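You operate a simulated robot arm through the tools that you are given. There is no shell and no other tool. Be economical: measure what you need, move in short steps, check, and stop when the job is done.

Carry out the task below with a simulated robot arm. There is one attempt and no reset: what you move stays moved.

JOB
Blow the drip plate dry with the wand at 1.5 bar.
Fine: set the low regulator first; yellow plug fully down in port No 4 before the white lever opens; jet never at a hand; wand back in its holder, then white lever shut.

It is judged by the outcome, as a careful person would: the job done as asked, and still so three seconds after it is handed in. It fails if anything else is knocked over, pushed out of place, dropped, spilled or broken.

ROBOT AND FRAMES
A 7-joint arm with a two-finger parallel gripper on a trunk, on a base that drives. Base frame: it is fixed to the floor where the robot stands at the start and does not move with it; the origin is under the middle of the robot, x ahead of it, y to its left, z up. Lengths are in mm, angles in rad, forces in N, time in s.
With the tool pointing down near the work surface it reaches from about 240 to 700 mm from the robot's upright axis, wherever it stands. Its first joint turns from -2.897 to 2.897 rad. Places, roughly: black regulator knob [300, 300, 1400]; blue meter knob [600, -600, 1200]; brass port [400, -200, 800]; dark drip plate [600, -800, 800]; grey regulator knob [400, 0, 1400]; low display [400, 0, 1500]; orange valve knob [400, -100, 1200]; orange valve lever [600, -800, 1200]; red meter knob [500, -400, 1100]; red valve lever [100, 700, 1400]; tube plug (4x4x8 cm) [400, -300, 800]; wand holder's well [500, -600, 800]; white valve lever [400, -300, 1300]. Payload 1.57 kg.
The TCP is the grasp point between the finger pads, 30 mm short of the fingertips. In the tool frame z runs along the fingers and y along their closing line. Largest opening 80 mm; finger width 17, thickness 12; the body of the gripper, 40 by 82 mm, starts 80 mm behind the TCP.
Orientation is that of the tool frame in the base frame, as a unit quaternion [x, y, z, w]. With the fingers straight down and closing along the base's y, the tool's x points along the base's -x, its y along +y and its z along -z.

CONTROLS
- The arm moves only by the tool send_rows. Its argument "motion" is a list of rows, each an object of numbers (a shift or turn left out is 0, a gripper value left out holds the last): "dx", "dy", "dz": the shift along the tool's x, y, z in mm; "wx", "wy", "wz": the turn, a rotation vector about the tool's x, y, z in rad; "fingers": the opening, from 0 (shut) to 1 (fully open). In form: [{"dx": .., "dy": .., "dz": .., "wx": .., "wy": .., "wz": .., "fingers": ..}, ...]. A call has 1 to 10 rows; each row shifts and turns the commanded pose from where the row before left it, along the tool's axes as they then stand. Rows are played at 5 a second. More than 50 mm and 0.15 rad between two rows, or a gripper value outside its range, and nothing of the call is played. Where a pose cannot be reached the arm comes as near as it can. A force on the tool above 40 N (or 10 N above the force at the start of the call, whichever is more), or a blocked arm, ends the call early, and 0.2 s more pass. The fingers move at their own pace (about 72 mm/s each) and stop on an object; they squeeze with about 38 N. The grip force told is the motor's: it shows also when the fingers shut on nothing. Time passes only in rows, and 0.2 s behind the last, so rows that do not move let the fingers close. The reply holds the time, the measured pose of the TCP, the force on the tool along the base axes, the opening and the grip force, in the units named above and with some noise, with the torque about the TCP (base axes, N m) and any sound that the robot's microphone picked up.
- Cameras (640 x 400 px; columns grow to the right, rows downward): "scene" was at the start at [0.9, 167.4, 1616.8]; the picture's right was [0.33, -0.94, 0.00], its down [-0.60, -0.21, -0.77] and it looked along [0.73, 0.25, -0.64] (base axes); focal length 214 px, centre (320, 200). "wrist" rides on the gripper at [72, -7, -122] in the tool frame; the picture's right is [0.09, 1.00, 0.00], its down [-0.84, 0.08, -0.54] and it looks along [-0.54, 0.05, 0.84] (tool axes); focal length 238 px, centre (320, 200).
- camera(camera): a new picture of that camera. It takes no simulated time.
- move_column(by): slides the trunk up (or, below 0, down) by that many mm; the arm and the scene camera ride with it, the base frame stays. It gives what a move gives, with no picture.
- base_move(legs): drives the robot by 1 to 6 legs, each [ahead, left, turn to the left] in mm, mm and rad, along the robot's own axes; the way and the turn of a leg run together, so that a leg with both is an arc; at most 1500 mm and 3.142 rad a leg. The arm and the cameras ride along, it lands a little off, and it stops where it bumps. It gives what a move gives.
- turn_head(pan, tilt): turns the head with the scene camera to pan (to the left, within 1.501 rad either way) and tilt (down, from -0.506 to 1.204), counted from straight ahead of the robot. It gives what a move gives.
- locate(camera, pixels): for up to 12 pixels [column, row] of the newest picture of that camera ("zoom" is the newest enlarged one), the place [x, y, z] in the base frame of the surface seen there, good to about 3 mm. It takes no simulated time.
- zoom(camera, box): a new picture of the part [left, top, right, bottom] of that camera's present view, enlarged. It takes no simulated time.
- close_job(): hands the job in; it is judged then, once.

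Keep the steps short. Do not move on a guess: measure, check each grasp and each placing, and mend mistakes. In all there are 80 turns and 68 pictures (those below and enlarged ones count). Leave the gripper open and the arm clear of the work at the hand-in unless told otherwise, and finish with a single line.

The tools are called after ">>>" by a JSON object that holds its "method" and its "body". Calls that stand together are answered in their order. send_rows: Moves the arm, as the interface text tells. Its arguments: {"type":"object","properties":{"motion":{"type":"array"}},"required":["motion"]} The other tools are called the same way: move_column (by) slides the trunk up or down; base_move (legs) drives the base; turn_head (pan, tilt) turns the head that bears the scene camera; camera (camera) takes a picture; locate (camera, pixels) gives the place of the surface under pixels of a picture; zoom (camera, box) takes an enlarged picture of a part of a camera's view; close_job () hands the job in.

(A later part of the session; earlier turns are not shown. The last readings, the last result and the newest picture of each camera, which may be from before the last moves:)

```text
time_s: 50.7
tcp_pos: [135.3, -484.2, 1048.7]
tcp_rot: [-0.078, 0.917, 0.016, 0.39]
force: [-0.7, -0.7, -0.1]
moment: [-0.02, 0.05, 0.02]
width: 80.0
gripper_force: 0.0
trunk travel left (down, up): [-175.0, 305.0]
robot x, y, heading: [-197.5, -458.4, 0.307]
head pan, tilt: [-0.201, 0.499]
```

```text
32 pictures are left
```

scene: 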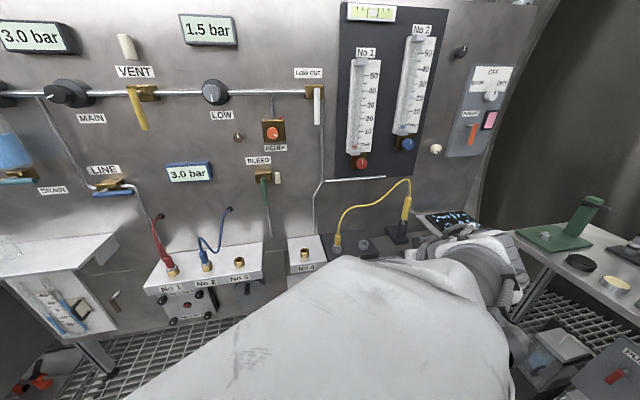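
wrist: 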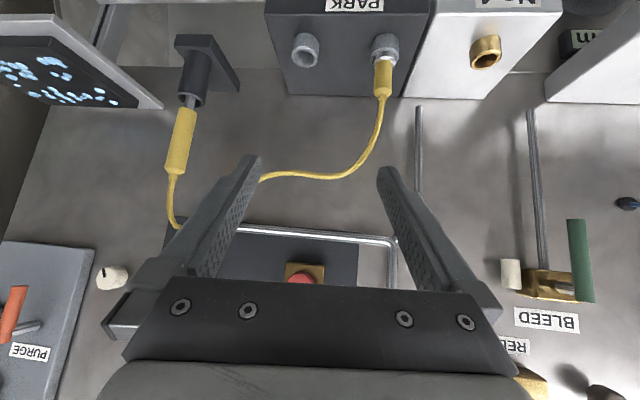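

Nothing was disturbed. I extend the arm forward 200 mm at this height and fix the yaw so it unfolds.

>>> {"method": "send_rows", "body": {"motion": [{"dx": -27.6, "dy": 5.9, "dz": 28.3}, {"dx": -27.6, "dy": 5.9, "dz": 28.3}, {"dx": -27.6, "dy": 5.9, "dz": 28.3}, {"dx": -27.6, "dy": 5.9, "dz": 28.3}, {"wx": -0.042, "wz": -0.042}, {"wx": -0.042, "wz": -0.042}, {"wx": -0.042, "wz": -0.042}, {}]}}

>>> {"method": "camera", "body": {"camera": "scene"}}

```text
time_s: 51.3
tcp_pos: [185.9, -484.8, 1096.8]
tcp_rot: [-0.069, 0.892, -0.081, 0.439]
force: [0.6, 0.0, 0.9]
moment: [0.0, -0.03, -0.02]
width: 80.2
gripper_force: 0.1
trunk travel left (down, up): [-175.0, 305.0]
robot x, y, heading: [-198.8, -459.6, 0.311]
head pan, tilt: [-0.201, 0.499]
stopped in row 2: the arm was blocked; the commanded pose is now the measured one
```

```text
31 pictures are left
```

scene: 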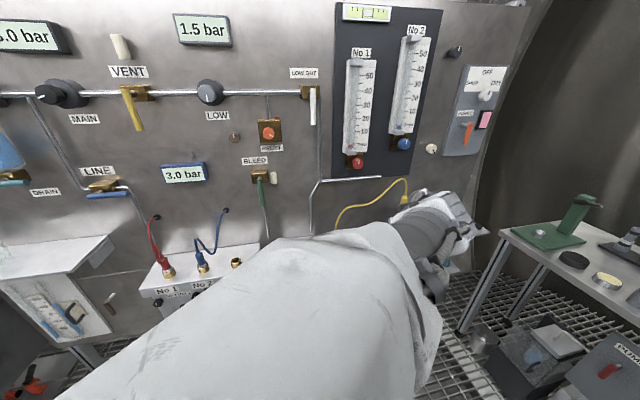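

Blocked again by its own posture. I try returning toward tool-down in gentle steps to unfold.

>>> {"method": "send_rows", "body": {"motion": [{"wy": 0.06}, {"wy": 0.06}, {"wy": 0.06}, {"wy": 0.06}, {"wy": 0.06}, {"wy": 0.06}, {"wy": 0.06}, {"wy": 0.06}, {"wy": 0.06}, {}]}}

```text
time_s: 53.5
tcp_pos: [185.7, -483.9, 1096.7]
tcp_rot: [-0.047, 0.977, -0.096, 0.183]
force: [0.7, -1.0, 0.1]
moment: [0.04, -0.01, 0.02]
width: 80.2
gripper_force: 0.0
trunk travel left (down, up): [-175.0, 305.0]
robot x, y, heading: [-199.3, -456.4, 0.313]
head pan, tilt: [-0.201, 0.499]
```

That works. I finish returning to tool-down facing the panel, then reach forward.

>>> {"method": "send_rows", "body": {"motion": [{"wx": -0.05, "wy": 0.067, "wz": -0.041}, {"wx": -0.05, "wy": 0.067, "wz": -0.041}, {"wx": -0.05, "wy": 0.067, "wz": -0.041}, {"wx": -0.05, "wy": 0.067, "wz": -0.041}, {"wx": -0.05, "wy": 0.067, "wz": -0.041}, {"dx": -35}, {"dx": -35}, {"dx": -35}, {"dx": -35}, {}]}}

>>> {"method": "camera", "body": {"camera": "scene"}}

```text
time_s: 55.7
tcp_pos: [320.5, -442.4, 1095.4]
tcp_rot: [-0.151, 0.989, 0.002, 0.0]
force: [-0.1, 0.0, -0.6]
moment: [0.01, 0.02, 0.01]
width: 80.0
gripper_force: 0.1
trunk travel left (down, up): [-175.0, 305.0]
robot x, y, heading: [-196.9, -459.0, 0.312]
head pan, tilt: [-0.201, 0.499]
```

```text
30 pictures are left
```

scene: 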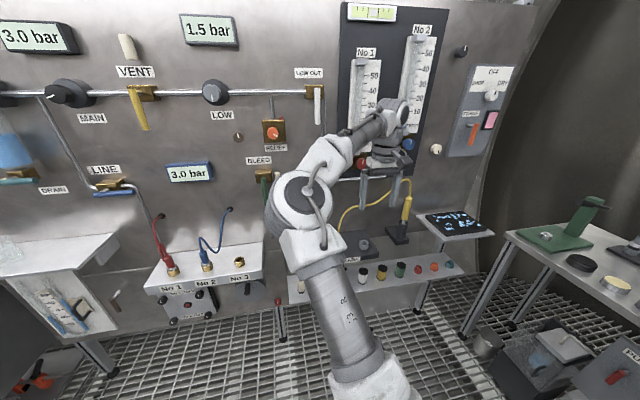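

Unfolded. Now at 500 mm from the axis I pitch gently to 45°.

>>> {"method": "send_rows", "body": {"motion": [{"wy": -0.079, "dy": 7}, {"wy": -0.079, "dy": 7}, {"wy": -0.079, "dy": 7}, {"wy": -0.079, "dy": 7}, {"wy": -0.079, "dy": 7}, {"wy": -0.079, "dy": 7}, {"wy": -0.079, "dy": 7}, {"wy": -0.079, "dy": 7}, {"wy": -0.079, "dy": 7}, {"wy": -0.079, "dy": 7}]}}

```text
time_s: 57.9
tcp_pos: [298.7, -376.0, 1095.0]
tcp_rot: [-0.138, 0.912, 0.059, 0.381]
force: [0.6, 0.8, -0.5]
moment: [0.0, -0.01, -0.01]
width: 80.0
gripper_force: 0.1
trunk travel left (down, up): [-175.0, 305.0]
robot x, y, heading: [-199.4, -460.1, 0.313]
head pan, tilt: [-0.201, 0.499]
```

Orientation exactly as wanted, TCP in line with the plug. I move to the pre-grasp point.

>>> {"method": "send_rows", "body": {"motion": [{"dx": 13.6, "dz": 31.7}, {"dx": 13.6, "dz": 31.7}, {"dx": 13.6, "dz": 31.7}, {"dx": 13.6, "dz": 31.7}, {"dx": 13.6, "dz": 31.7}, {}]}}

>>> {"method": "camera", "body": {"camera": "wrist"}}

```text
time_s: 59.3
tcp_pos: [360.3, -357.9, 938.9]
tcp_rot: [-0.138, 0.912, 0.058, 0.381]
force: [-0.5, 0.6, -0.2]
moment: [-0.01, 0.0, 0.0]
width: 80.1
gripper_force: 0.0
trunk travel left (down, up): [-175.0, 305.0]
robot x, y, heading: [-197.7, -456.4, 0.306]
head pan, tilt: [-0.201, 0.499]
```

```text
29 pictures are left
```

wrist: 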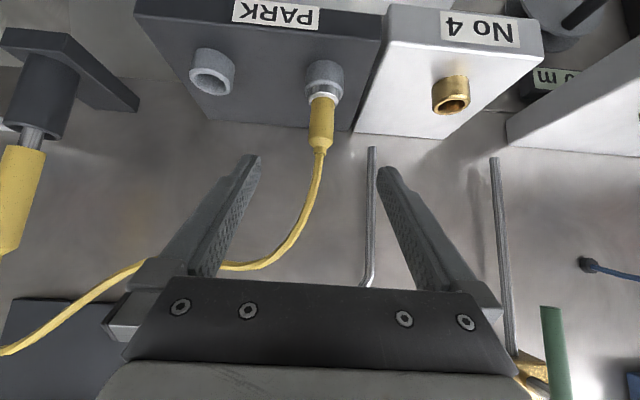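

Plug is centred between the fingers at about (322,125). I measure it and the port once more from here.

>>> {"method": "locate", "body": {"camera": "wrist", "pixels": [[321, 120], [311, 120], [332, 120], [322, 145], [322, 98], [308, 80], [340, 80], [323, 72], [434, 95], [468, 93], [452, 104], [450, 82]]}}

```text
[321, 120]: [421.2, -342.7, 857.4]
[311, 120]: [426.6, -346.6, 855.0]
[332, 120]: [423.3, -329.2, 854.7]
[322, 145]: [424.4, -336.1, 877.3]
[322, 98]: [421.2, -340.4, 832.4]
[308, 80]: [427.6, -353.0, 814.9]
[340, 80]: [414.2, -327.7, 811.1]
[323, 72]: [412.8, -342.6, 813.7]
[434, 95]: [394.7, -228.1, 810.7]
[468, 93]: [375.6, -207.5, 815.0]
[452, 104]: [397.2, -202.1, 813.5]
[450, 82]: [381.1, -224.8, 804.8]
```

I advance 105 mm along the tool axis and close on the plug body.

>>> {"method": "send_rows", "body": {"motion": [{"dz": 35, "dx": 0.5}, {"dz": 35, "dx": 0.5}, {"dz": 35, "dx": 0.5}, {}, {"fingers": 0}, {}, {}, {}]}}

>>> {"method": "camera", "body": {"camera": "wrist"}}

```text
time_s: 61.1
tcp_pos: [430.6, -334.0, 864.6]
tcp_rot: [-0.139, 0.912, 0.06, 0.381]
force: [0.8, 0.0, 0.1]
moment: [-0.01, 0.01, -0.01]
width: 23.0
gripper_force: 35.6
trunk travel left (down, up): [-175.0, 305.0]
robot x, y, heading: [-194.3, -456.2, 0.31]
head pan, tilt: [-0.201, 0.499]
```

```text
28 pictures are left
```

wrist: 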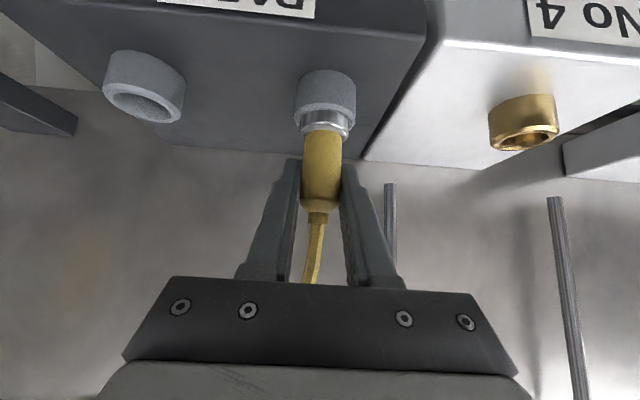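

Gripped (23 mm). I lift straight up 80 mm (world vertical).

>>> {"method": "send_rows", "body": {"motion": [{"dx": -7.1, "dz": -7}, {"dx": -14.2, "dz": -14}, {"dx": -14.2, "dz": -14}, {"dx": -21.3, "dz": -21}, {}]}}

>>> {"method": "camera", "body": {"camera": "wrist"}}

```text
time_s: 62.3
tcp_pos: [432.0, -334.0, 942.1]
tcp_rot: [-0.138, 0.912, 0.058, 0.381]
force: [-0.4, -0.4, -1.0]
moment: [-0.02, -0.02, 0.02]
width: 22.8
gripper_force: 35.4
trunk travel left (down, up): [-175.0, 305.0]
robot x, y, heading: [-197.9, -454.5, 0.308]
head pan, tilt: [-0.201, 0.499]
```

```text
27 pictures are left
```

wrist: 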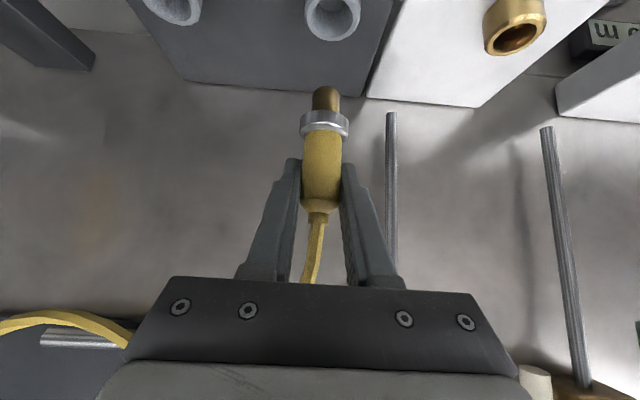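

The plug is free. I measure both rims here: the vacated grey socket (known axis) and the brass port, to get the exact offset.

>>> {"method": "locate", "body": {"camera": "wrist", "pixels": [[308, 12], [358, 12], [333, 37], [320, 33], [347, 33], [488, 42], [544, 33], [515, 52], [500, 52], [532, 47], [497, 30], [535, 20]]}}

>>> {"method": "zoom", "body": {"camera": "wrist", "box": [440, 0, 600, 100]}}

```text
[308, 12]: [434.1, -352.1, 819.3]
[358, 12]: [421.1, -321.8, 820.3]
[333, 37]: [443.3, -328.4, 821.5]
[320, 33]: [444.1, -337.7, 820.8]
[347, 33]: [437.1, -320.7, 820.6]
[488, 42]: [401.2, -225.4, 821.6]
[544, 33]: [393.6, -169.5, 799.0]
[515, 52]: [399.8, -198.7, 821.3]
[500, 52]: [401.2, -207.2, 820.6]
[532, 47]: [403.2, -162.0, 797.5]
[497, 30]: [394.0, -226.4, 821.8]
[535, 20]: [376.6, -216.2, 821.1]
```

```text
4.00 times, centred on (520, 50) of wrist
```

zoom: 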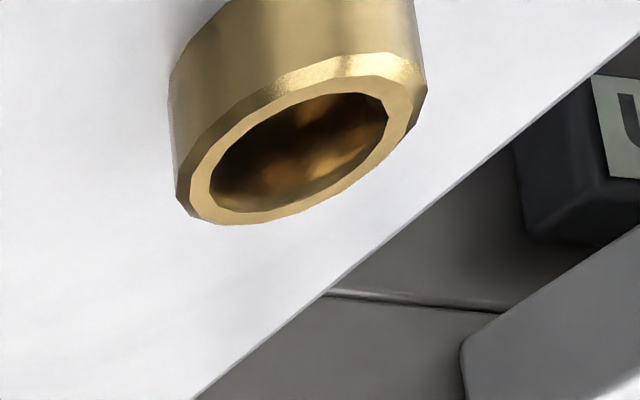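

>>> {"method": "locate", "body": {"camera": "zoom", "pixels": [[200, 190], [205, 208], [240, 216], [290, 208], [340, 188], [385, 150], [400, 110], [380, 85], [335, 82], [290, 92], [240, 120], [212, 155]]}}

```text
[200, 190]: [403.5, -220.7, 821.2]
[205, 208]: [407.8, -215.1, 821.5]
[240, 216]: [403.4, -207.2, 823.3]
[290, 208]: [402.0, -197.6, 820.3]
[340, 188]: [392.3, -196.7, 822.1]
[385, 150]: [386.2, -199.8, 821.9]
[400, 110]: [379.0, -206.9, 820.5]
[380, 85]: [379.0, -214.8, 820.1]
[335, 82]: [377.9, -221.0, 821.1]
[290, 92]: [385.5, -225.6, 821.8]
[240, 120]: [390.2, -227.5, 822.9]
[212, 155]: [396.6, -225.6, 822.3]
```

Port rim centre ≈ (392.4, −212.4), 129 mm left of the parking socket in the same row. I carry the plug left over it.

>>> {"method": "send_rows", "body": {"motion": [{"dy": 32.3}, {"dy": 32.3}, {"dy": 32.3}, {"dy": 32.2, "dx": -1, "dz": 1}, {}, {}]}}

>>> {"method": "camera", "body": {"camera": "wrist"}}

```text
time_s: 63.7
tcp_pos: [395.6, -210.0, 941.9]
tcp_rot: [-0.138, 0.912, 0.059, 0.381]
force: [0.8, -0.1, -1.0]
moment: [0.02, 0.0, -0.02]
width: 22.9
gripper_force: 34.8
trunk travel left (down, up): [-175.0, 305.0]
robot x, y, heading: [-198.9, -456.6, 0.309]
head pan, tilt: [-0.201, 0.499]
```

```text
25 pictures are left
```

wrist: 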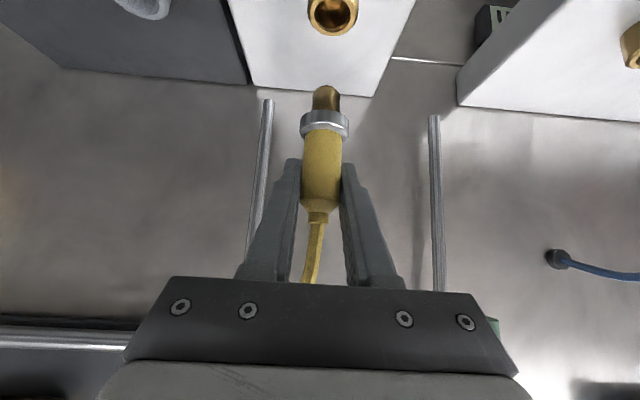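

Compared with the earlier view over the parking socket, the plug lines up on the brass port to ~1 mm. I nudge 1 mm back and descend, slowly at the end.

>>> {"method": "send_rows", "body": {"motion": [{"dx": 0.7, "dz": -0.7, "dy": -0.4}, {"dx": 14.2, "dz": 14}, {"dx": 14.2, "dz": 14}, {"dx": 5.7, "dz": 5.6}, {"dx": 4.3, "dz": 4.2}, {"dx": 4.3, "dz": 4.2}, {"dx": 3.5, "dz": 3.5}, {}]}}

```text
time_s: 65.5
tcp_pos: [393.3, -211.0, 877.0]
tcp_rot: [-0.139, 0.913, 0.059, 0.38]
force: [-1.5, 0.6, -1.2]
moment: [0.01, 0.09, 0.03]
width: 22.6
gripper_force: 35.4
trunk travel left (down, up): [-175.0, 305.0]
robot x, y, heading: [-199.4, -457.7, 0.309]
head pan, tilt: [-0.201, 0.499]
```

No resistance; the nose is entering. I press on down in 2–3 mm steps to the stop.

>>> {"method": "send_rows", "body": {"motion": [{"dx": 2.1, "dz": 2.1}, {"dx": 2.1, "dz": 2.1}, {"dx": 2.1, "dz": 2.1}, {"dx": 2.1, "dz": 2.1}, {"dx": 1.4, "dz": 1.4}, {"dx": 1.4, "dz": 1.4}, {}]}}

>>> {"method": "camera", "body": {"camera": "wrist"}}

```text
time_s: 67.1
tcp_pos: [393.0, -211.0, 865.3]
tcp_rot: [-0.138, 0.911, 0.059, 0.384]
force: [-9.7, -0.9, 22.2]
moment: [-0.37, 0.27, -0.05]
width: 22.8
gripper_force: 35.3
trunk travel left (down, up): [-175.0, 305.0]
robot x, y, heading: [-200.7, -454.9, 0.313]
head pan, tilt: [-0.201, 0.499]
```

```text
24 pictures are left
```

wrist: 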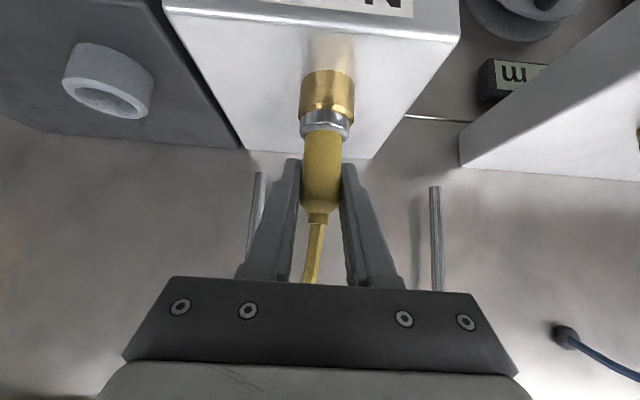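

Collar sits on the rim as in the parking socket, 22 N. I press slightly more to make sure it is fully home.

>>> {"method": "send_rows", "body": {"motion": [{"dx": 0.7, "dz": 0.7}, {"dx": 0.7, "dz": 0.7}, {}, {}]}}

>>> {"method": "zoom", "body": {"camera": "wrist", "box": [240, 40, 400, 140]}}

```text
time_s: 68.1
tcp_pos: [393.4, -211.6, 863.0]
tcp_rot: [-0.138, 0.911, 0.059, 0.384]
force: [0.2, 3.5, 34.3]
moment: [-0.38, -0.34, -0.07]
width: 22.5
gripper_force: 34.6
trunk travel left (down, up): [-175.0, 305.0]
robot x, y, heading: [-199.4, -454.4, 0.314]
head pan, tilt: [-0.201, 0.499]
```

```text
4.00 times, centred on (320, 90) of wrist
```

zoom: 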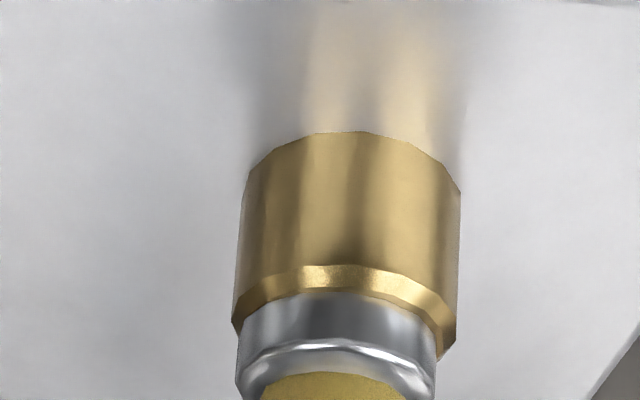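

Collar flush on the brass rim. I release and back out along the tool axis, then check the plug stays seated.

>>> {"method": "send_rows", "body": {"motion": [{"dx": -1, "dz": -1}, {"fingers": 1}, {}, {}, {"dz": -35}, {"dz": -35}, {"dz": -35}, {}]}}

>>> {"method": "camera", "body": {"camera": "wrist"}}

```text
time_s: 69.9
tcp_pos: [322.2, -232.1, 936.4]
tcp_rot: [-0.138, 0.912, 0.059, 0.381]
force: [0.6, 0.1, 0.2]
moment: [-0.02, 0.01, -0.02]
width: 80.1
gripper_force: 0.0
trunk travel left (down, up): [-175.0, 305.0]
robot x, y, heading: [-200.4, -459.9, 0.312]
head pan, tilt: [-0.201, 0.499]
```

```text
22 pictures are left
```

wrist: 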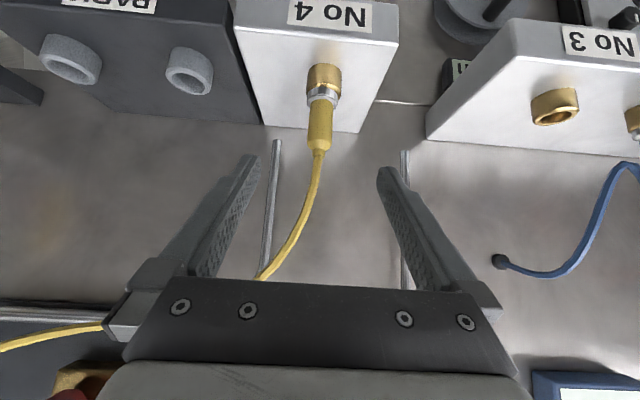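

I compare plug heights with the parked readings.

>>> {"method": "locate", "body": {"camera": "wrist", "pixels": [[320, 149], [320, 152], [321, 125], [322, 103], [322, 97], [323, 88], [313, 148], [327, 148], [265, 270], [300, 215]]}}

```text
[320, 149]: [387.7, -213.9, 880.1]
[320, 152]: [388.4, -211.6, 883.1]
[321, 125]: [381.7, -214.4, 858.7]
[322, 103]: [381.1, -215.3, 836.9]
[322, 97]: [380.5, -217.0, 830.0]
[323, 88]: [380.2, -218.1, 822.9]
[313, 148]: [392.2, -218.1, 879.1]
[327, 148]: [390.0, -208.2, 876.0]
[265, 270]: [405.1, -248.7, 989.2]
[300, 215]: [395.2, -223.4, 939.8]
```

All heights match the parked state, so the plug is home. Next the white lever: I raise the column 300 mm and pitch the tool to horizontal.

>>> {"method": "move_column", "body": {"by": 300}}

>>> {"method": "send_rows", "body": {"motion": [{"wy": -0.099, "fingers": 0}, {"wy": -0.099}, {"wy": -0.099}, {"wy": -0.099}, {"wy": -0.099}, {"wy": -0.099}, {"wy": -0.099}, {"wy": -0.092}, {}]}}

>>> {"method": "camera", "body": {"camera": "scene"}}

```text
time_s: 72.9
tcp_pos: [322.1, -232.2, 1235.5]
tcp_rot: [-0.138, 0.912, 0.059, 0.381]
force: [-0.2, 0.6, -0.5]
moment: [-0.01, -0.02, -0.04]
width: 80.0
gripper_force: 0.0
trunk travel left (down, up): [-475.0, 5.0]
robot x, y, heading: [-202.7, -455.1, 0.313]
head pan, tilt: [-0.201, 0.499]
```

```text
time_s: 74.9
tcp_pos: [322.3, -232.7, 1235.9]
tcp_rot: [-0.106, 0.697, 0.108, 0.701]
force: [-0.4, 0.0, 0.1]
moment: [-0.02, 0.01, -0.02]
width: 0.1
gripper_force: 21.4
trunk travel left (down, up): [-475.0, 5.0]
robot x, y, heading: [-196.8, -454.2, 0.309]
head pan, tilt: [-0.201, 0.499]
```

```text
21 pictures are left
```

scene: 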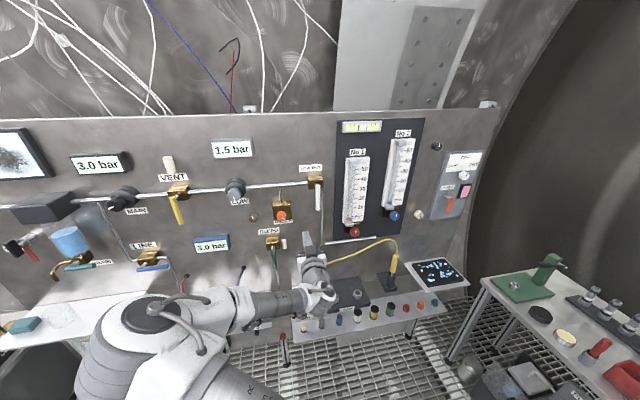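

I zoom on the LOW OUT valve for its lever geometry.

>>> {"method": "zoom", "body": {"camera": "scene", "box": [272, 150, 368, 210]}}

>>> {"method": "locate", "body": {"camera": "scene", "pixels": [[318, 185], [318, 190], [318, 195], [318, 200], [318, 205], [318, 208], [315, 180], [312, 177], [330, 190], [352, 190], [326, 230]]}}

```text
6.67 times, centred on (320, 180) of scene
```

zoom: 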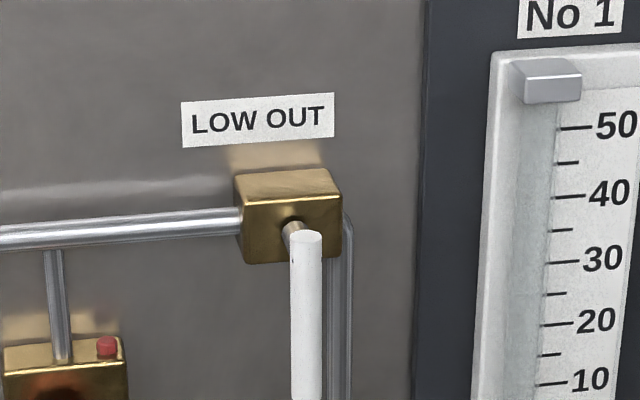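

```text
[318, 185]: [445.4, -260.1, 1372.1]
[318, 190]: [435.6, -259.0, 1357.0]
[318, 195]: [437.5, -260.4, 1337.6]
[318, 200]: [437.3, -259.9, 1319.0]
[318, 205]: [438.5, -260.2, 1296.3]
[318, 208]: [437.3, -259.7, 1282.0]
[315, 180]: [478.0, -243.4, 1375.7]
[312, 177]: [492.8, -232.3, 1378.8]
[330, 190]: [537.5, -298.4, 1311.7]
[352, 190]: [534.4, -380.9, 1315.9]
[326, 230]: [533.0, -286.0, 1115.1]
```

Lever: pivot about t=379, z≈1362, hanging to ~1275, at 339–355 mm depth. I place the closed fingertips left of its lower end and try pushing gently rightward.

>>> {"method": "send_rows", "body": {"motion": [{"dx": -27, "dy": -10.5}, {"dx": -27, "dy": -10.5}, {"dz": 31}, {"dz": 31}, {"dz": 30}, {"dy": -9}, {"dy": -10}, {"dy": -10}, {"dy": -9, "dx": 2}, {}]}}

>>> {"method": "zoom", "body": {"camera": "scene", "box": [272, 160, 368, 220]}}

```text
time_s: 77.1
tcp_pos: [427.8, -262.8, 1288.3]
tcp_rot: [-0.105, 0.697, 0.107, 0.701]
force: [-0.3, 0.7, -0.4]
moment: [-0.03, 0.0, 0.02]
width: 0.0
gripper_force: 21.5
trunk travel left (down, up): [-475.0, 5.0]
robot x, y, heading: [-199.5, -456.2, 0.312]
head pan, tilt: [-0.201, 0.499]
```

```text
6.67 times, centred on (320, 190) of scene
```

zoom: 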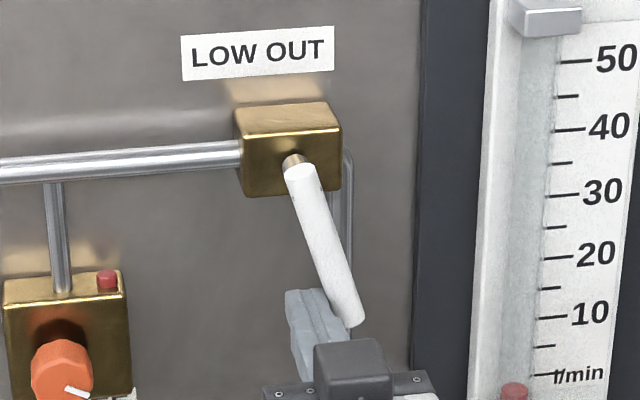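

The lever turns freely to the right. I follow the arc to horizontal.

>>> {"method": "send_rows", "body": {"motion": [{"dy": -19.4, "dx": -2.3}, {"dy": -18.1, "dx": -7.4}, {"dy": -15.6, "dx": -11.7}, {"dy": -11.9, "dx": -15.3}, {"dy": -7.7, "dx": -18}, {"dx": -4}, {}]}}

>>> {"method": "zoom", "body": {"camera": "scene", "box": [208, 135, 400, 255]}}

```text
time_s: 78.7
tcp_pos: [447.5, -330.8, 1343.7]
tcp_rot: [-0.105, 0.699, 0.107, 0.699]
force: [-5.3, -2.1, -16.8]
moment: [-0.1, 0.26, -0.06]
width: 0.1
gripper_force: 21.1
trunk travel left (down, up): [-475.0, 5.0]
robot x, y, heading: [-200.3, -455.9, 0.313]
head pan, tilt: [-0.201, 0.499]
```

```text
3.33 times, centred on (304, 195) of scene
```

zoom: 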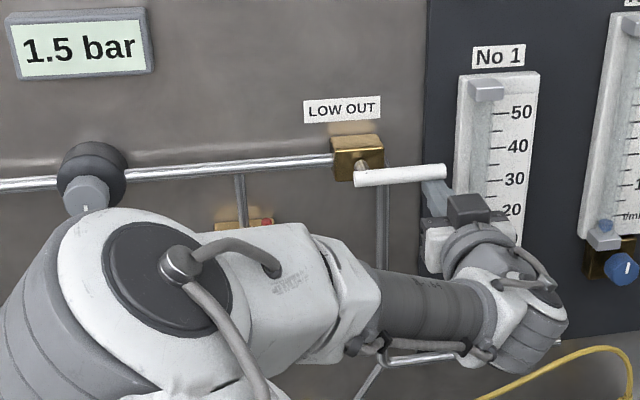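

Lever is horizontal at its stop. I back away from it and check free space to the right for the base.

>>> {"method": "send_rows", "body": {"motion": [{"dx": 6}, {"dz": -45}, {"dz": -45}, {"dz": -45}, {}]}}

>>> {"method": "turn_head", "body": {"pan": -0.75, "tilt": 0.65}}

>>> {"method": "camera", "body": {"camera": "scene"}}

```text
time_s: 79.9
tcp_pos: [319.6, -370.1, 1338.2]
tcp_rot: [-0.106, 0.697, 0.108, 0.701]
force: [0.3, 0.6, 0.2]
moment: [0.02, -0.01, -0.01]
width: 0.1
gripper_force: 21.6
trunk travel left (down, up): [-475.0, 5.0]
robot x, y, heading: [-196.8, -459.7, 0.314]
head pan, tilt: [-0.201, 0.499]
```

```text
time_s: 80.8
tcp_pos: [319.4, -370.2, 1338.9]
tcp_rot: [-0.105, 0.697, 0.107, 0.701]
force: [0.8, 0.4, -0.3]
moment: [0.0, 0.02, -0.01]
width: 0.0
gripper_force: 20.9
trunk travel left (down, up): [-475.0, 5.0]
robot x, y, heading: [-200.9, -456.8, 0.309]
head pan, tilt: [-0.75, 0.649]
```

```text
17 pictures are left
```

scene: 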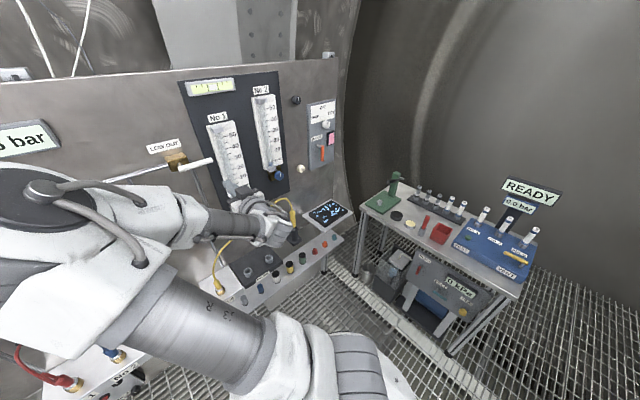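

>>> {"method": "locate", "body": {"camera": "scene", "pixels": [[355, 275], [448, 355], [362, 206], [505, 292], [326, 211], [313, 213], [331, 202], [344, 210], [326, 224], [295, 235], [290, 212], [280, 200]]}}

>>> {"method": "zoom", "body": {"camera": "scene", "box": [230, 180, 358, 260]}}

```text
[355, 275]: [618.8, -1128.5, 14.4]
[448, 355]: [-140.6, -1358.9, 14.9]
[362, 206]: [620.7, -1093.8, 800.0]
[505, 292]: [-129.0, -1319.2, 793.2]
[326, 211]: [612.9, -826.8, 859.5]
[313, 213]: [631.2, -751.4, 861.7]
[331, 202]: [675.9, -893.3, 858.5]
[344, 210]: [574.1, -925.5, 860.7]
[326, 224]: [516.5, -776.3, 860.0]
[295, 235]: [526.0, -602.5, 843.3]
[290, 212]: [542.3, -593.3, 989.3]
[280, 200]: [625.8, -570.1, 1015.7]
```

```text
5.00 times, centred on (294, 220) of scene
```

zoom: 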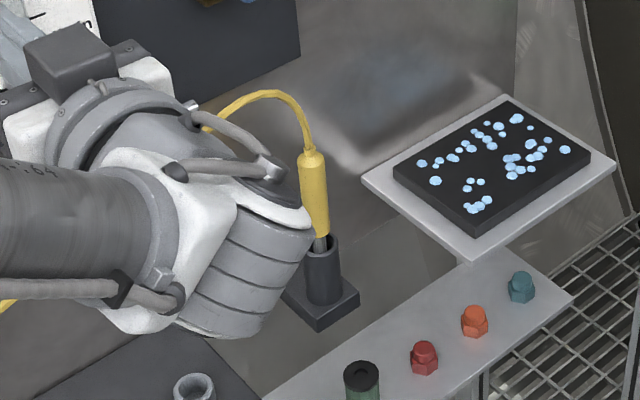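

I measure the plate corners, the water area, and the wand axis in this zoom.

>>> {"method": "locate", "body": {"camera": "zoom", "pixels": [[397, 169], [510, 103], [586, 158], [475, 230], [493, 160], [313, 165], [315, 195], [318, 225], [322, 243], [323, 255], [323, 285], [290, 97]]}}

```text
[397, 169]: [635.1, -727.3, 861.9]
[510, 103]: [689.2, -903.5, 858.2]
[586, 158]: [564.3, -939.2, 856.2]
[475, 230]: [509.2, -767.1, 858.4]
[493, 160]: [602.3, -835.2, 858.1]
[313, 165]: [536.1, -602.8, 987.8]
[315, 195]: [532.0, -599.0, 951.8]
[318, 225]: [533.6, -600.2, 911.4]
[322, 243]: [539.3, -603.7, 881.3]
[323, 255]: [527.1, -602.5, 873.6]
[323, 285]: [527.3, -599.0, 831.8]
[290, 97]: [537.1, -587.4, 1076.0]
```

Plate spans n 256–387, t 884–1068 at z 858 (panel axes); wand is upright at about (547, −601), yellow handle z 905–990. I drive right 450 and ahead 50, arm high and clear, then pitch the tool to 45° and lower the column.

>>> {"method": "base_move", "body": {"legs": [[50, -450, 0]]}}

>>> {"method": "send_rows", "body": {"motion": [{"wy": 0.098, "fingers": 1}, {"wy": 0.098}, {"wy": 0.098}, {"wy": 0.098}, {"wy": 0.098}, {"wy": 0.098}, {"wy": 0.098}, {"wy": 0.098}, {}]}}

>>> {"method": "move_column", "body": {"by": -220}}

```text
time_s: 84.8
tcp_pos: [506.8, -785.2, 1338.8]
tcp_rot: [-0.107, 0.696, 0.109, 0.701]
force: [-0.4, -0.6, -0.3]
moment: [0.02, 0.0, 0.01]
width: 0.0
gripper_force: 20.6
trunk travel left (down, up): [-475.0, 5.0]
robot x, y, heading: [-8.7, -872.6, 0.319]
head pan, tilt: [-0.75, 0.649]
```

```text
time_s: 86.8
tcp_pos: [507.5, -785.8, 1339.1]
tcp_rot: [-0.14, 0.912, 0.06, 0.381]
force: [0.1, -0.7, -0.1]
moment: [-0.04, 0.01, 0.02]
width: 80.0
gripper_force: 0.0
trunk travel left (down, up): [-475.0, 5.0]
robot x, y, heading: [-14.0, -873.6, 0.314]
head pan, tilt: [-0.75, 0.649]
```

```text
time_s: 89.1
tcp_pos: [507.8, -785.8, 1118.9]
tcp_rot: [-0.141, 0.912, 0.061, 0.381]
force: [0.5, -0.2, -0.3]
moment: [0.05, -0.04, 0.02]
width: 80.0
gripper_force: 0.0
trunk travel left (down, up): [-255.0, 225.0]
robot x, y, heading: [-9.9, -870.4, 0.317]
head pan, tilt: [-0.75, 0.649]
```

I bring the tool left to the wand and down to a pre-grasp point, then look.

>>> {"method": "send_rows", "body": {"motion": [{"dy": 41.2}, {"dy": 41.2}, {"dy": 41.2}, {"dy": 41.2}, {"dx": 18.5, "dz": 28.1}, {"dx": 18.5, "dz": 28.1}, {"dx": 18.5, "dz": 28.1}, {}]}}

>>> {"method": "camera", "body": {"camera": "wrist"}}

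```text
time_s: 90.9
tcp_pos: [477.0, -621.7, 1019.7]
tcp_rot: [-0.141, 0.911, 0.06, 0.382]
force: [-0.4, 0.2, -0.9]
moment: [-0.02, 0.04, 0.01]
width: 80.0
gripper_force: 0.1
trunk travel left (down, up): [-255.0, 225.0]
robot x, y, heading: [-11.0, -874.4, 0.315]
head pan, tilt: [-0.75, 0.649]
```

```text
15 pictures are left
```

wrist: 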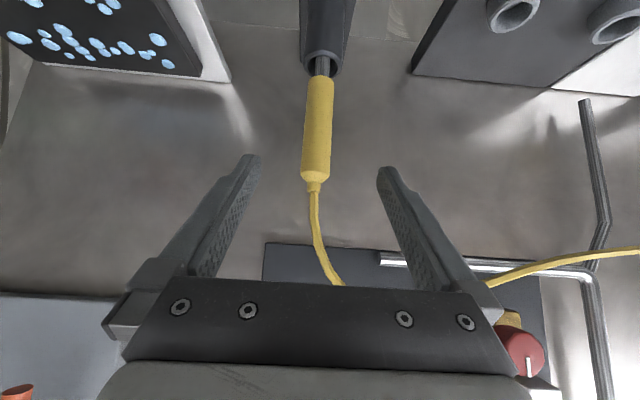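

>>> {"method": "locate", "body": {"camera": "wrist", "pixels": [[319, 120], [309, 120], [328, 120], [316, 165], [304, 160], [327, 160], [321, 85], [322, 68], [313, 190], [320, 240], [338, 280], [322, 55]]}}

```text
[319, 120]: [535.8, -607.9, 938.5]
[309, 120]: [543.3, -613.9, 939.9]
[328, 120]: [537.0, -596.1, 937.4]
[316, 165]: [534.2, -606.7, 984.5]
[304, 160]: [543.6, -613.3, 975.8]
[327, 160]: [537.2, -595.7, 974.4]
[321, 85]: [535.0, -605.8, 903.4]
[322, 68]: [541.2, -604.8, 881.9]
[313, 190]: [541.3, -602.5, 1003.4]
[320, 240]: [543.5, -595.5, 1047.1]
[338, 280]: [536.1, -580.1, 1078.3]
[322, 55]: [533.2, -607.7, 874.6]
```

Wand axis n≈340, t≈739. I shift 2.8 mm right, advance 101 mm and close on the handle at z≈948.

>>> {"method": "send_rows", "body": {"motion": [{"dy": -2.8, "dz": 30}, {"dz": 35, "dx": 0.4}, {"dz": 36, "dx": 0.5}, {}, {"fingers": 0}, {}, {}, {}]}}

>>> {"method": "camera", "body": {"camera": "wrist"}}

```text
time_s: 92.7
tcp_pos: [546.1, -602.1, 948.7]
tcp_rot: [-0.14, 0.912, 0.059, 0.382]
force: [0.6, -0.4, -0.7]
moment: [-0.01, 0.04, -0.01]
width: 26.3
gripper_force: 37.0
trunk travel left (down, up): [-255.0, 225.0]
robot x, y, heading: [-9.5, -872.7, 0.313]
head pan, tilt: [-0.75, 0.649]
```

```text
14 pictures are left
```

wrist: 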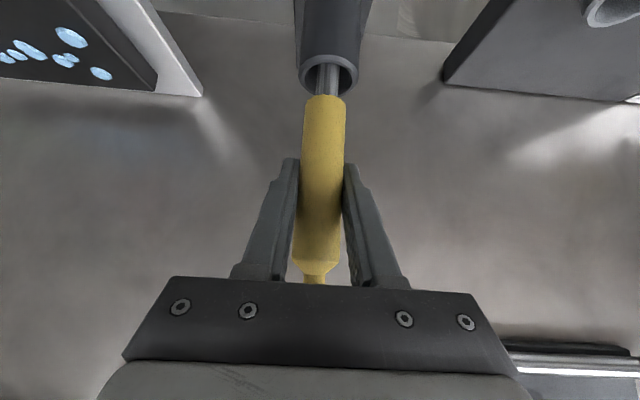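

Gripped (26.3 mm). Seated reference: TCP (546.1, −602.1, 948.7). I lift straight up ~110 mm and look.

>>> {"method": "send_rows", "body": {"motion": [{"dx": -14, "dz": -13.9}, {"dx": -21, "dz": -20.8}, {"dx": -21, "dz": -20.8}, {"dx": -21, "dz": -20.8}, {}]}}

>>> {"method": "camera", "body": {"camera": "wrist"}}

```text
time_s: 93.9
tcp_pos: [546.4, -602.7, 1058.7]
tcp_rot: [-0.14, 0.911, 0.059, 0.383]
force: [-0.5, -0.2, -1.2]
moment: [-0.02, 0.02, -0.02]
width: 26.1
gripper_force: 36.7
trunk travel left (down, up): [-255.0, 225.0]
robot x, y, heading: [-10.5, -876.1, 0.312]
head pan, tilt: [-0.75, 0.649]
```

```text
13 pictures are left
```

wrist: 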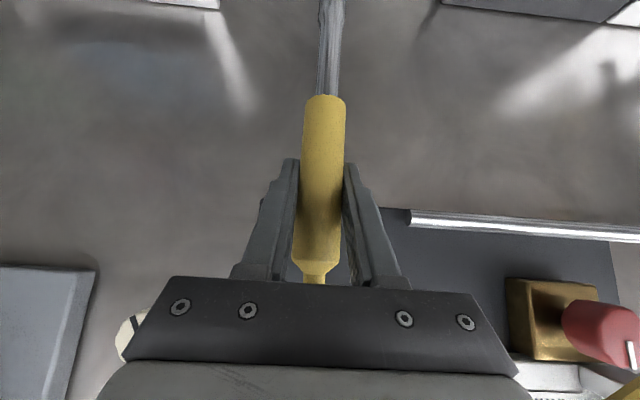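

The nozzle runs out of the wrist view; I check with the scene camera whether the tip is clear of the well.

>>> {"method": "turn_head", "body": {"pan": -0.1, "tilt": 0.65}}

>>> {"method": "camera", "body": {"camera": "scene"}}

```text
time_s: 94.9
tcp_pos: [546.6, -603.1, 1057.6]
tcp_rot: [-0.141, 0.912, 0.06, 0.382]
force: [0.4, 0.3, -0.2]
moment: [-0.01, 0.01, -0.01]
width: 26.0
gripper_force: 36.9
trunk travel left (down, up): [-255.0, 225.0]
robot x, y, heading: [-7.7, -870.4, 0.318]
head pan, tilt: [-0.099, 0.649]
```

```text
12 pictures are left
```

scene: 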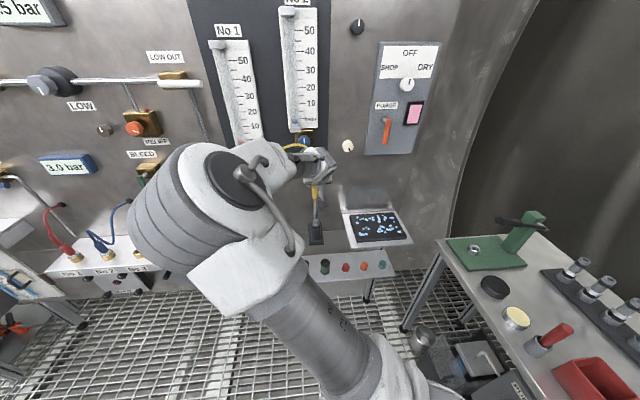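

>>> {"method": "zoom", "body": {"camera": "scene", "box": [280, 165, 424, 255]}}

>>> {"method": "locate", "body": {"camera": "zoom", "pixels": [[160, 170], [160, 200], [160, 225], [158, 240], [158, 250], [157, 260], [160, 280], [160, 300]]}}

```text
4.44 times, centred on (352, 210) of scene
```

zoom: 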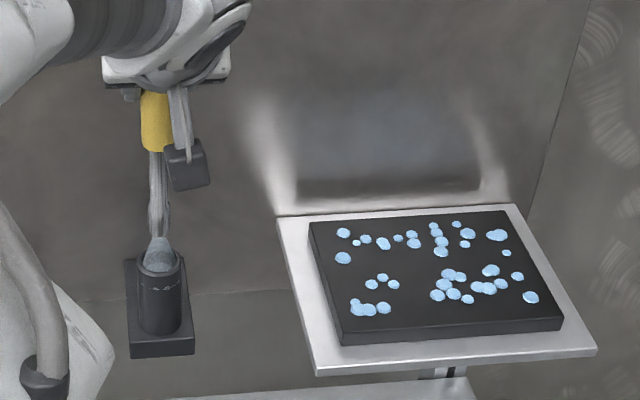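

```text
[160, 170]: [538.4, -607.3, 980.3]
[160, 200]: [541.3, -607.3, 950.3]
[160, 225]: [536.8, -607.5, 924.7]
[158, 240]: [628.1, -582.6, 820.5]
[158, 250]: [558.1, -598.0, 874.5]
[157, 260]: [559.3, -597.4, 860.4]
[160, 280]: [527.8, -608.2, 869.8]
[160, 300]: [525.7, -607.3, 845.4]
```

The tip is clear (z≈917, ~140 below TCP) and a jet is visible below it. I carry it, pointing down, over the plate and make a first pass along n≈340 with the tip ~45 mm above the plate.

>>> {"method": "send_rows", "body": {"motion": [{"dy": -36}, {"dy": -36}, {"dy": -36}, {"dy": -36}, {"dx": 9.2, "dz": 9.1, "dy": -10}, {"dy": -20}, {"dy": -20}, {"dy": -20}, {"dy": -20}, {"dy": -20}]}}

>>> {"method": "zoom", "body": {"camera": "scene", "box": [280, 165, 424, 255]}}

```text
time_s: 97.1
tcp_pos: [623.7, -846.2, 1044.3]
tcp_rot: [-0.141, 0.912, 0.06, 0.382]
force: [0.1, -0.1, -1.3]
moment: [-0.02, 0.02, -0.02]
width: 25.9
gripper_force: 37.1
trunk travel left (down, up): [-255.0, 225.0]
robot x, y, heading: [-7.0, -874.4, 0.317]
head pan, tilt: [-0.099, 0.649]
```

```text
4.44 times, centred on (352, 210) of scene
```

zoom: 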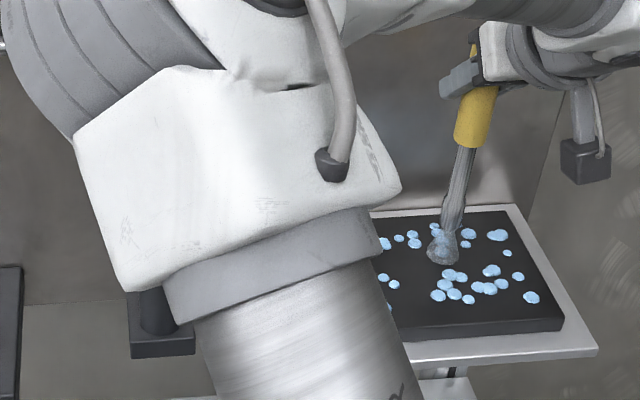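

The jet spot is about 25 mm wide. I raster the whole plate in lines 15 mm apart, jet straight down, then look.

>>> {"method": "send_rows", "body": {"motion": [{"dx": -13.7, "dz": 13.85, "dy": -34}, {"dx": -13.7, "dz": 13.85, "dy": -34}, {"dy": 21}, {"dy": 21}, {"dy": 21}, {"dy": 21}, {"dy": 21}, {"dy": 21}, {"dy": 21}, {"dy": 21}]}}

>>> {"method": "send_rows", "body": {"motion": [{"dx": 10.5, "dz": -10.65}, {"dy": -19}, {"dy": -19}, {"dy": -19}, {"dy": -19}, {"dy": -19}, {"dy": -19}, {"dy": -19}, {"dy": -19}, {"dy": -19}]}}

>>> {"method": "send_rows", "body": {"motion": [{"dx": 10.5, "dz": -10.65}, {"dy": 19}, {"dy": 19}, {"dy": 19}, {"dy": 19}, {"dy": 19}, {"dy": 19}, {"dy": 19}, {"dy": 19}, {"dy": 19}]}}

>>> {"method": "send_rows", "body": {"motion": [{"dx": 10.5, "dz": -10.65}, {"dy": -19}, {"dy": -19}, {"dy": -19}, {"dy": -19}, {"dy": -19}, {"dy": -19}, {"dy": -19}, {"dy": -19}, {"dy": -19}]}}

>>> {"method": "zoom", "body": {"camera": "scene", "box": [280, 165, 424, 255]}}

```text
time_s: 99.3
tcp_pos: [629.4, -738.4, 1045.8]
tcp_rot: [-0.14, 0.911, 0.06, 0.382]
force: [0.0, -0.7, -1.2]
moment: [0.01, 0.03, 0.01]
width: 25.9
gripper_force: 37.3
trunk travel left (down, up): [-255.0, 225.0]
robot x, y, heading: [-14.7, -875.2, 0.316]
head pan, tilt: [-0.099, 0.649]
```

```text
time_s: 101.5
tcp_pos: [666.7, -907.2, 1043.8]
tcp_rot: [-0.14, 0.911, 0.06, 0.382]
force: [0.1, -0.1, -0.5]
moment: [0.02, -0.02, 0.01]
width: 25.9
gripper_force: 37.2
trunk travel left (down, up): [-255.0, 225.0]
robot x, y, heading: [-12.6, -875.3, 0.317]
head pan, tilt: [-0.099, 0.649]
```

```text
time_s: 103.7
tcp_pos: [599.6, -748.3, 1043.6]
tcp_rot: [-0.14, 0.912, 0.059, 0.382]
force: [0.6, -0.9, -0.5]
moment: [0.02, -0.01, -0.01]
width: 25.8
gripper_force: 37.2
trunk travel left (down, up): [-255.0, 225.0]
robot x, y, heading: [-10.9, -875.2, 0.317]
head pan, tilt: [-0.099, 0.649]
```

```text
time_s: 105.9
tcp_pos: [639.5, -913.1, 1043.9]
tcp_rot: [-0.141, 0.912, 0.06, 0.382]
force: [-0.5, 0.1, -0.6]
moment: [-0.01, 0.0, -0.02]
width: 25.9
gripper_force: 37.1
trunk travel left (down, up): [-255.0, 225.0]
robot x, y, heading: [-12.1, -874.7, 0.318]
head pan, tilt: [-0.099, 0.649]
```

```text
4.44 times, centred on (352, 210) of scene
```

zoom: 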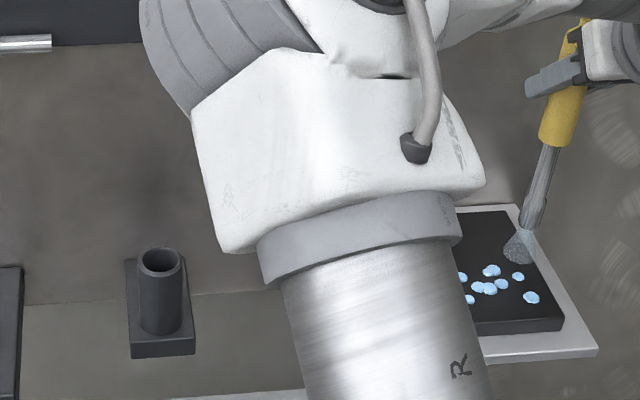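

The swept rear part is dry. I continue the lines toward the front edge.

>>> {"method": "send_rows", "body": {"motion": [{"dx": 10.5, "dz": -10.65}, {"dy": 19}, {"dy": 19}, {"dy": 19}, {"dy": 19}, {"dy": 19}, {"dy": 19}, {"dy": 19}, {"dy": 19}, {"dy": 19}]}}

>>> {"method": "send_rows", "body": {"motion": [{"dx": 10.5, "dz": -10.65}, {"dy": -19}, {"dy": -19}, {"dy": -19}, {"dy": -19}, {"dy": -19}, {"dy": -19}, {"dy": -19}, {"dy": -19}, {"dy": -19}]}}

>>> {"method": "send_rows", "body": {"motion": [{"dx": 10.5, "dz": -10.65}, {"dy": 19}, {"dy": 19}, {"dy": 19}, {"dy": 19}, {"dy": 19}, {"dy": 19}, {"dy": 19}, {"dy": 19}, {"dy": 19}]}}

>>> {"method": "send_rows", "body": {"motion": [{"dx": 10.5, "dz": -10.65}, {"dy": -19}, {"dy": -19}, {"dy": -19}, {"dy": -19}, {"dy": -19}, {"dy": -19}, {"dy": -19}, {"dy": -19}, {"dy": -19}]}}

>>> {"method": "send_rows", "body": {"motion": [{"dx": 8.4, "dz": -8.5}, {"dy": 20}, {"dy": 20}, {"dy": 20}, {"dy": 20}, {"dy": 20}, {"dy": 20}, {"dy": 20}, {"dy": 20}, {"dy": 20}]}}

>>> {"method": "send_rows", "body": {"motion": [{"dx": -9.2, "dz": -9.1, "dy": 35}, {"dx": -14, "dz": 14, "dy": 35}, {"dx": -14, "dz": 14, "dy": 30}, {"dx": -14, "dz": 14, "dy": 28}, {}]}}

>>> {"method": "camera", "body": {"camera": "scene"}}

>>> {"method": "zoom", "body": {"camera": "scene", "box": [280, 165, 424, 255]}}

```text
time_s: 108.1
tcp_pos: [571.9, -758.4, 1044.1]
tcp_rot: [-0.141, 0.911, 0.059, 0.382]
force: [-0.4, 0.9, -1.2]
moment: [0.0, 0.03, -0.01]
width: 25.9
gripper_force: 36.7
trunk travel left (down, up): [-255.0, 225.0]
robot x, y, heading: [-8.8, -876.2, 0.314]
head pan, tilt: [-0.099, 0.649]
```

```text
time_s: 110.3
tcp_pos: [610.2, -924.7, 1043.9]
tcp_rot: [-0.142, 0.911, 0.061, 0.382]
force: [-0.2, -0.4, -1.7]
moment: [0.01, 0.01, 0.01]
width: 25.8
gripper_force: 37.0
trunk travel left (down, up): [-255.0, 225.0]
robot x, y, heading: [-9.1, -875.1, 0.314]
head pan, tilt: [-0.099, 0.649]
```

```text
time_s: 112.5
tcp_pos: [543.4, -766.8, 1044.8]
tcp_rot: [-0.141, 0.911, 0.06, 0.382]
force: [-0.1, 0.9, -0.7]
moment: [0.0, -0.01, -0.02]
width: 25.9
gripper_force: 37.1
trunk travel left (down, up): [-255.0, 225.0]
robot x, y, heading: [-6.4, -876.2, 0.314]
head pan, tilt: [-0.099, 0.649]
```

```text
time_s: 114.7
tcp_pos: [580.2, -932.5, 1042.8]
tcp_rot: [-0.141, 0.912, 0.06, 0.381]
force: [0.0, -0.4, -0.7]
moment: [0.0, 0.0, -0.01]
width: 26.1
gripper_force: 36.9
trunk travel left (down, up): [-255.0, 225.0]
robot x, y, heading: [-11.0, -873.7, 0.311]
head pan, tilt: [-0.099, 0.649]
```

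```text
time_s: 116.9
tcp_pos: [516.0, -765.2, 1043.6]
tcp_rot: [-0.139, 0.911, 0.059, 0.382]
force: [0.5, -0.7, -0.8]
moment: [0.0, 0.02, -0.01]
width: 25.9
gripper_force: 37.3
trunk travel left (down, up): [-255.0, 225.0]
robot x, y, heading: [-8.3, -873.7, 0.318]
head pan, tilt: [-0.099, 0.649]
```

```text
time_s: 118.1
tcp_pos: [533.1, -625.3, 1058.2]
tcp_rot: [-0.142, 0.911, 0.061, 0.382]
force: [-0.3, -0.7, -1.3]
moment: [0.02, -0.01, 0.01]
width: 26.0
gripper_force: 36.9
trunk travel left (down, up): [-255.0, 225.0]
robot x, y, heading: [-12.0, -871.8, 0.315]
head pan, tilt: [-0.099, 0.649]
```

```text
8 pictures are left
```

scene: 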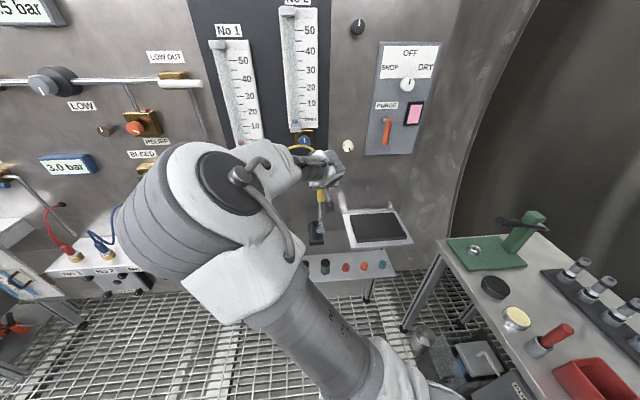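

```text
4.44 times, centred on (352, 210) of scene
```

zoom: 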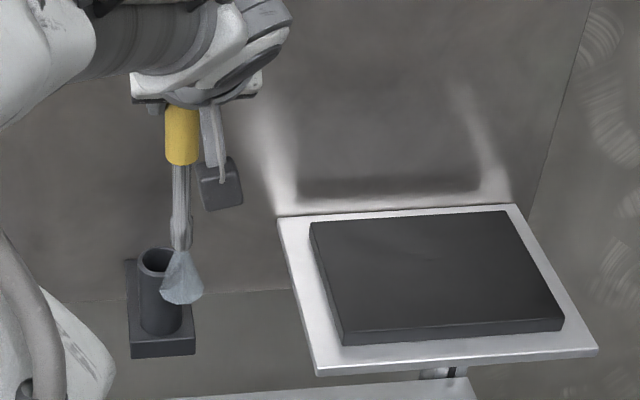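

The plate is fully dry. I bring the wand back over its holder (reference 546.4, −602.7).

>>> {"method": "send_rows", "body": {"motion": [{"dx": -13.6, "dz": 13.8, "dy": 17.8}, {}, {}, {}]}}

>>> {"method": "zoom", "body": {"camera": "scene", "box": [280, 185, 376, 245]}}

```text
time_s: 119.1
tcp_pos: [547.0, -604.3, 1058.5]
tcp_rot: [-0.141, 0.911, 0.06, 0.382]
force: [0.1, -0.7, -0.9]
moment: [-0.01, -0.03, 0.03]
width: 25.7
gripper_force: 37.9
trunk travel left (down, up): [-255.0, 225.0]
robot x, y, heading: [-12.1, -876.8, 0.314]
head pan, tilt: [-0.099, 0.649]
```

```text
6.67 times, centred on (328, 215) of scene
```

zoom: 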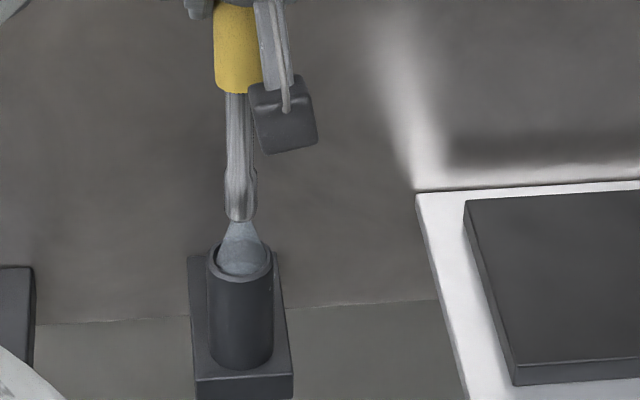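

Aligned. I lower it straight in, slowing at the bottom.

>>> {"method": "send_rows", "body": {"motion": [{"dy": 0.9, "dx": 10.6, "dz": 10.5}, {"dx": 10.6, "dz": 10.5}, {"dx": 14.2, "dz": 14}, {"dx": 14.2, "dz": 14}, {"dx": 10.6, "dz": 10.5}, {"dx": 7.1, "dz": 7}, {"dx": 5.6, "dz": 5.6}, {"dx": 3.5, "dz": 3.5}, {"dx": 1.4, "dz": 1.4}, {}]}}

>>> {"method": "camera", "body": {"camera": "wrist"}}

```text
time_s: 121.3
tcp_pos: [546.7, -602.1, 947.7]
tcp_rot: [-0.141, 0.911, 0.061, 0.382]
force: [0.2, 0.5, -0.9]
moment: [0.04, 0.0, 0.0]
width: 25.7
gripper_force: 36.9
trunk travel left (down, up): [-255.0, 225.0]
robot x, y, heading: [-9.0, -875.4, 0.315]
head pan, tilt: [-0.099, 0.649]
```

```text
5 pictures are left
```

wrist: 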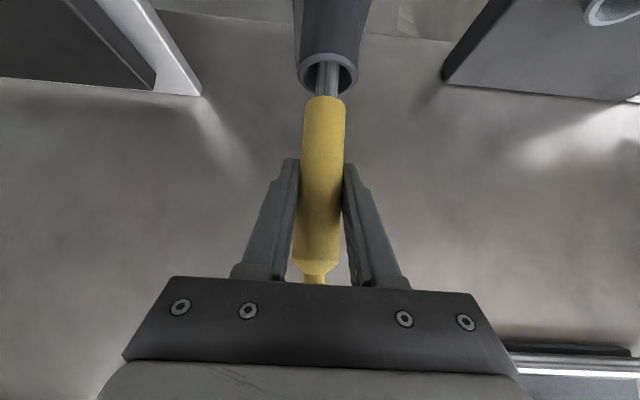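

Same as originally seated. A tiny press to feel the bottom, then release and back out along the tool axis.

>>> {"method": "send_rows", "body": {"motion": [{"dx": 0.7, "dz": 0.7}, {"dx": 0.7, "dz": 0.7}, {}, {"fingers": 1}, {}, {}, {"dz": -35}, {"dz": -35}, {"dz": -45}, {"dz": -45}]}}

>>> {"method": "camera", "body": {"camera": "wrist"}}

>>> {"method": "move_column", "body": {"by": 220}}

```text
time_s: 123.5
tcp_pos: [437.3, -634.1, 1059.3]
tcp_rot: [-0.14, 0.912, 0.06, 0.382]
force: [0.1, 0.6, -0.7]
moment: [-0.03, 0.0, -0.05]
width: 80.1
gripper_force: 0.0
trunk travel left (down, up): [-255.0, 225.0]
robot x, y, heading: [-11.6, -872.9, 0.317]
head pan, tilt: [-0.099, 0.649]
```

```text
4 pictures are left
```

wrist: 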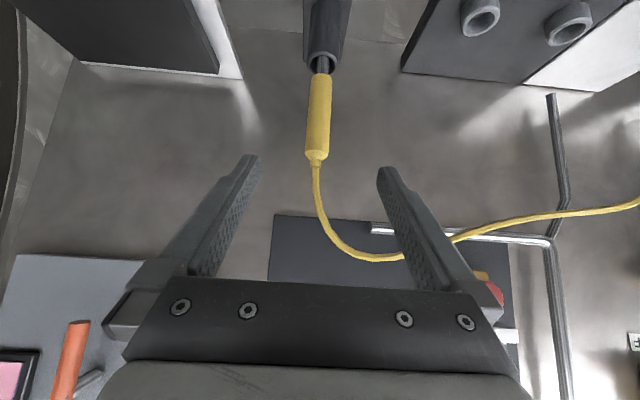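

```text
time_s: 125.9
tcp_pos: [437.4, -635.6, 1278.2]
tcp_rot: [-0.14, 0.911, 0.06, 0.383]
force: [0.3, 0.5, 0.0]
moment: [-0.01, 0.0, -0.01]
width: 79.8
gripper_force: 0.1
trunk travel left (down, up): [-475.0, 5.0]
robot x, y, heading: [-6.6, -873.0, 0.315]
head pan, tilt: [-0.099, 0.649]
```

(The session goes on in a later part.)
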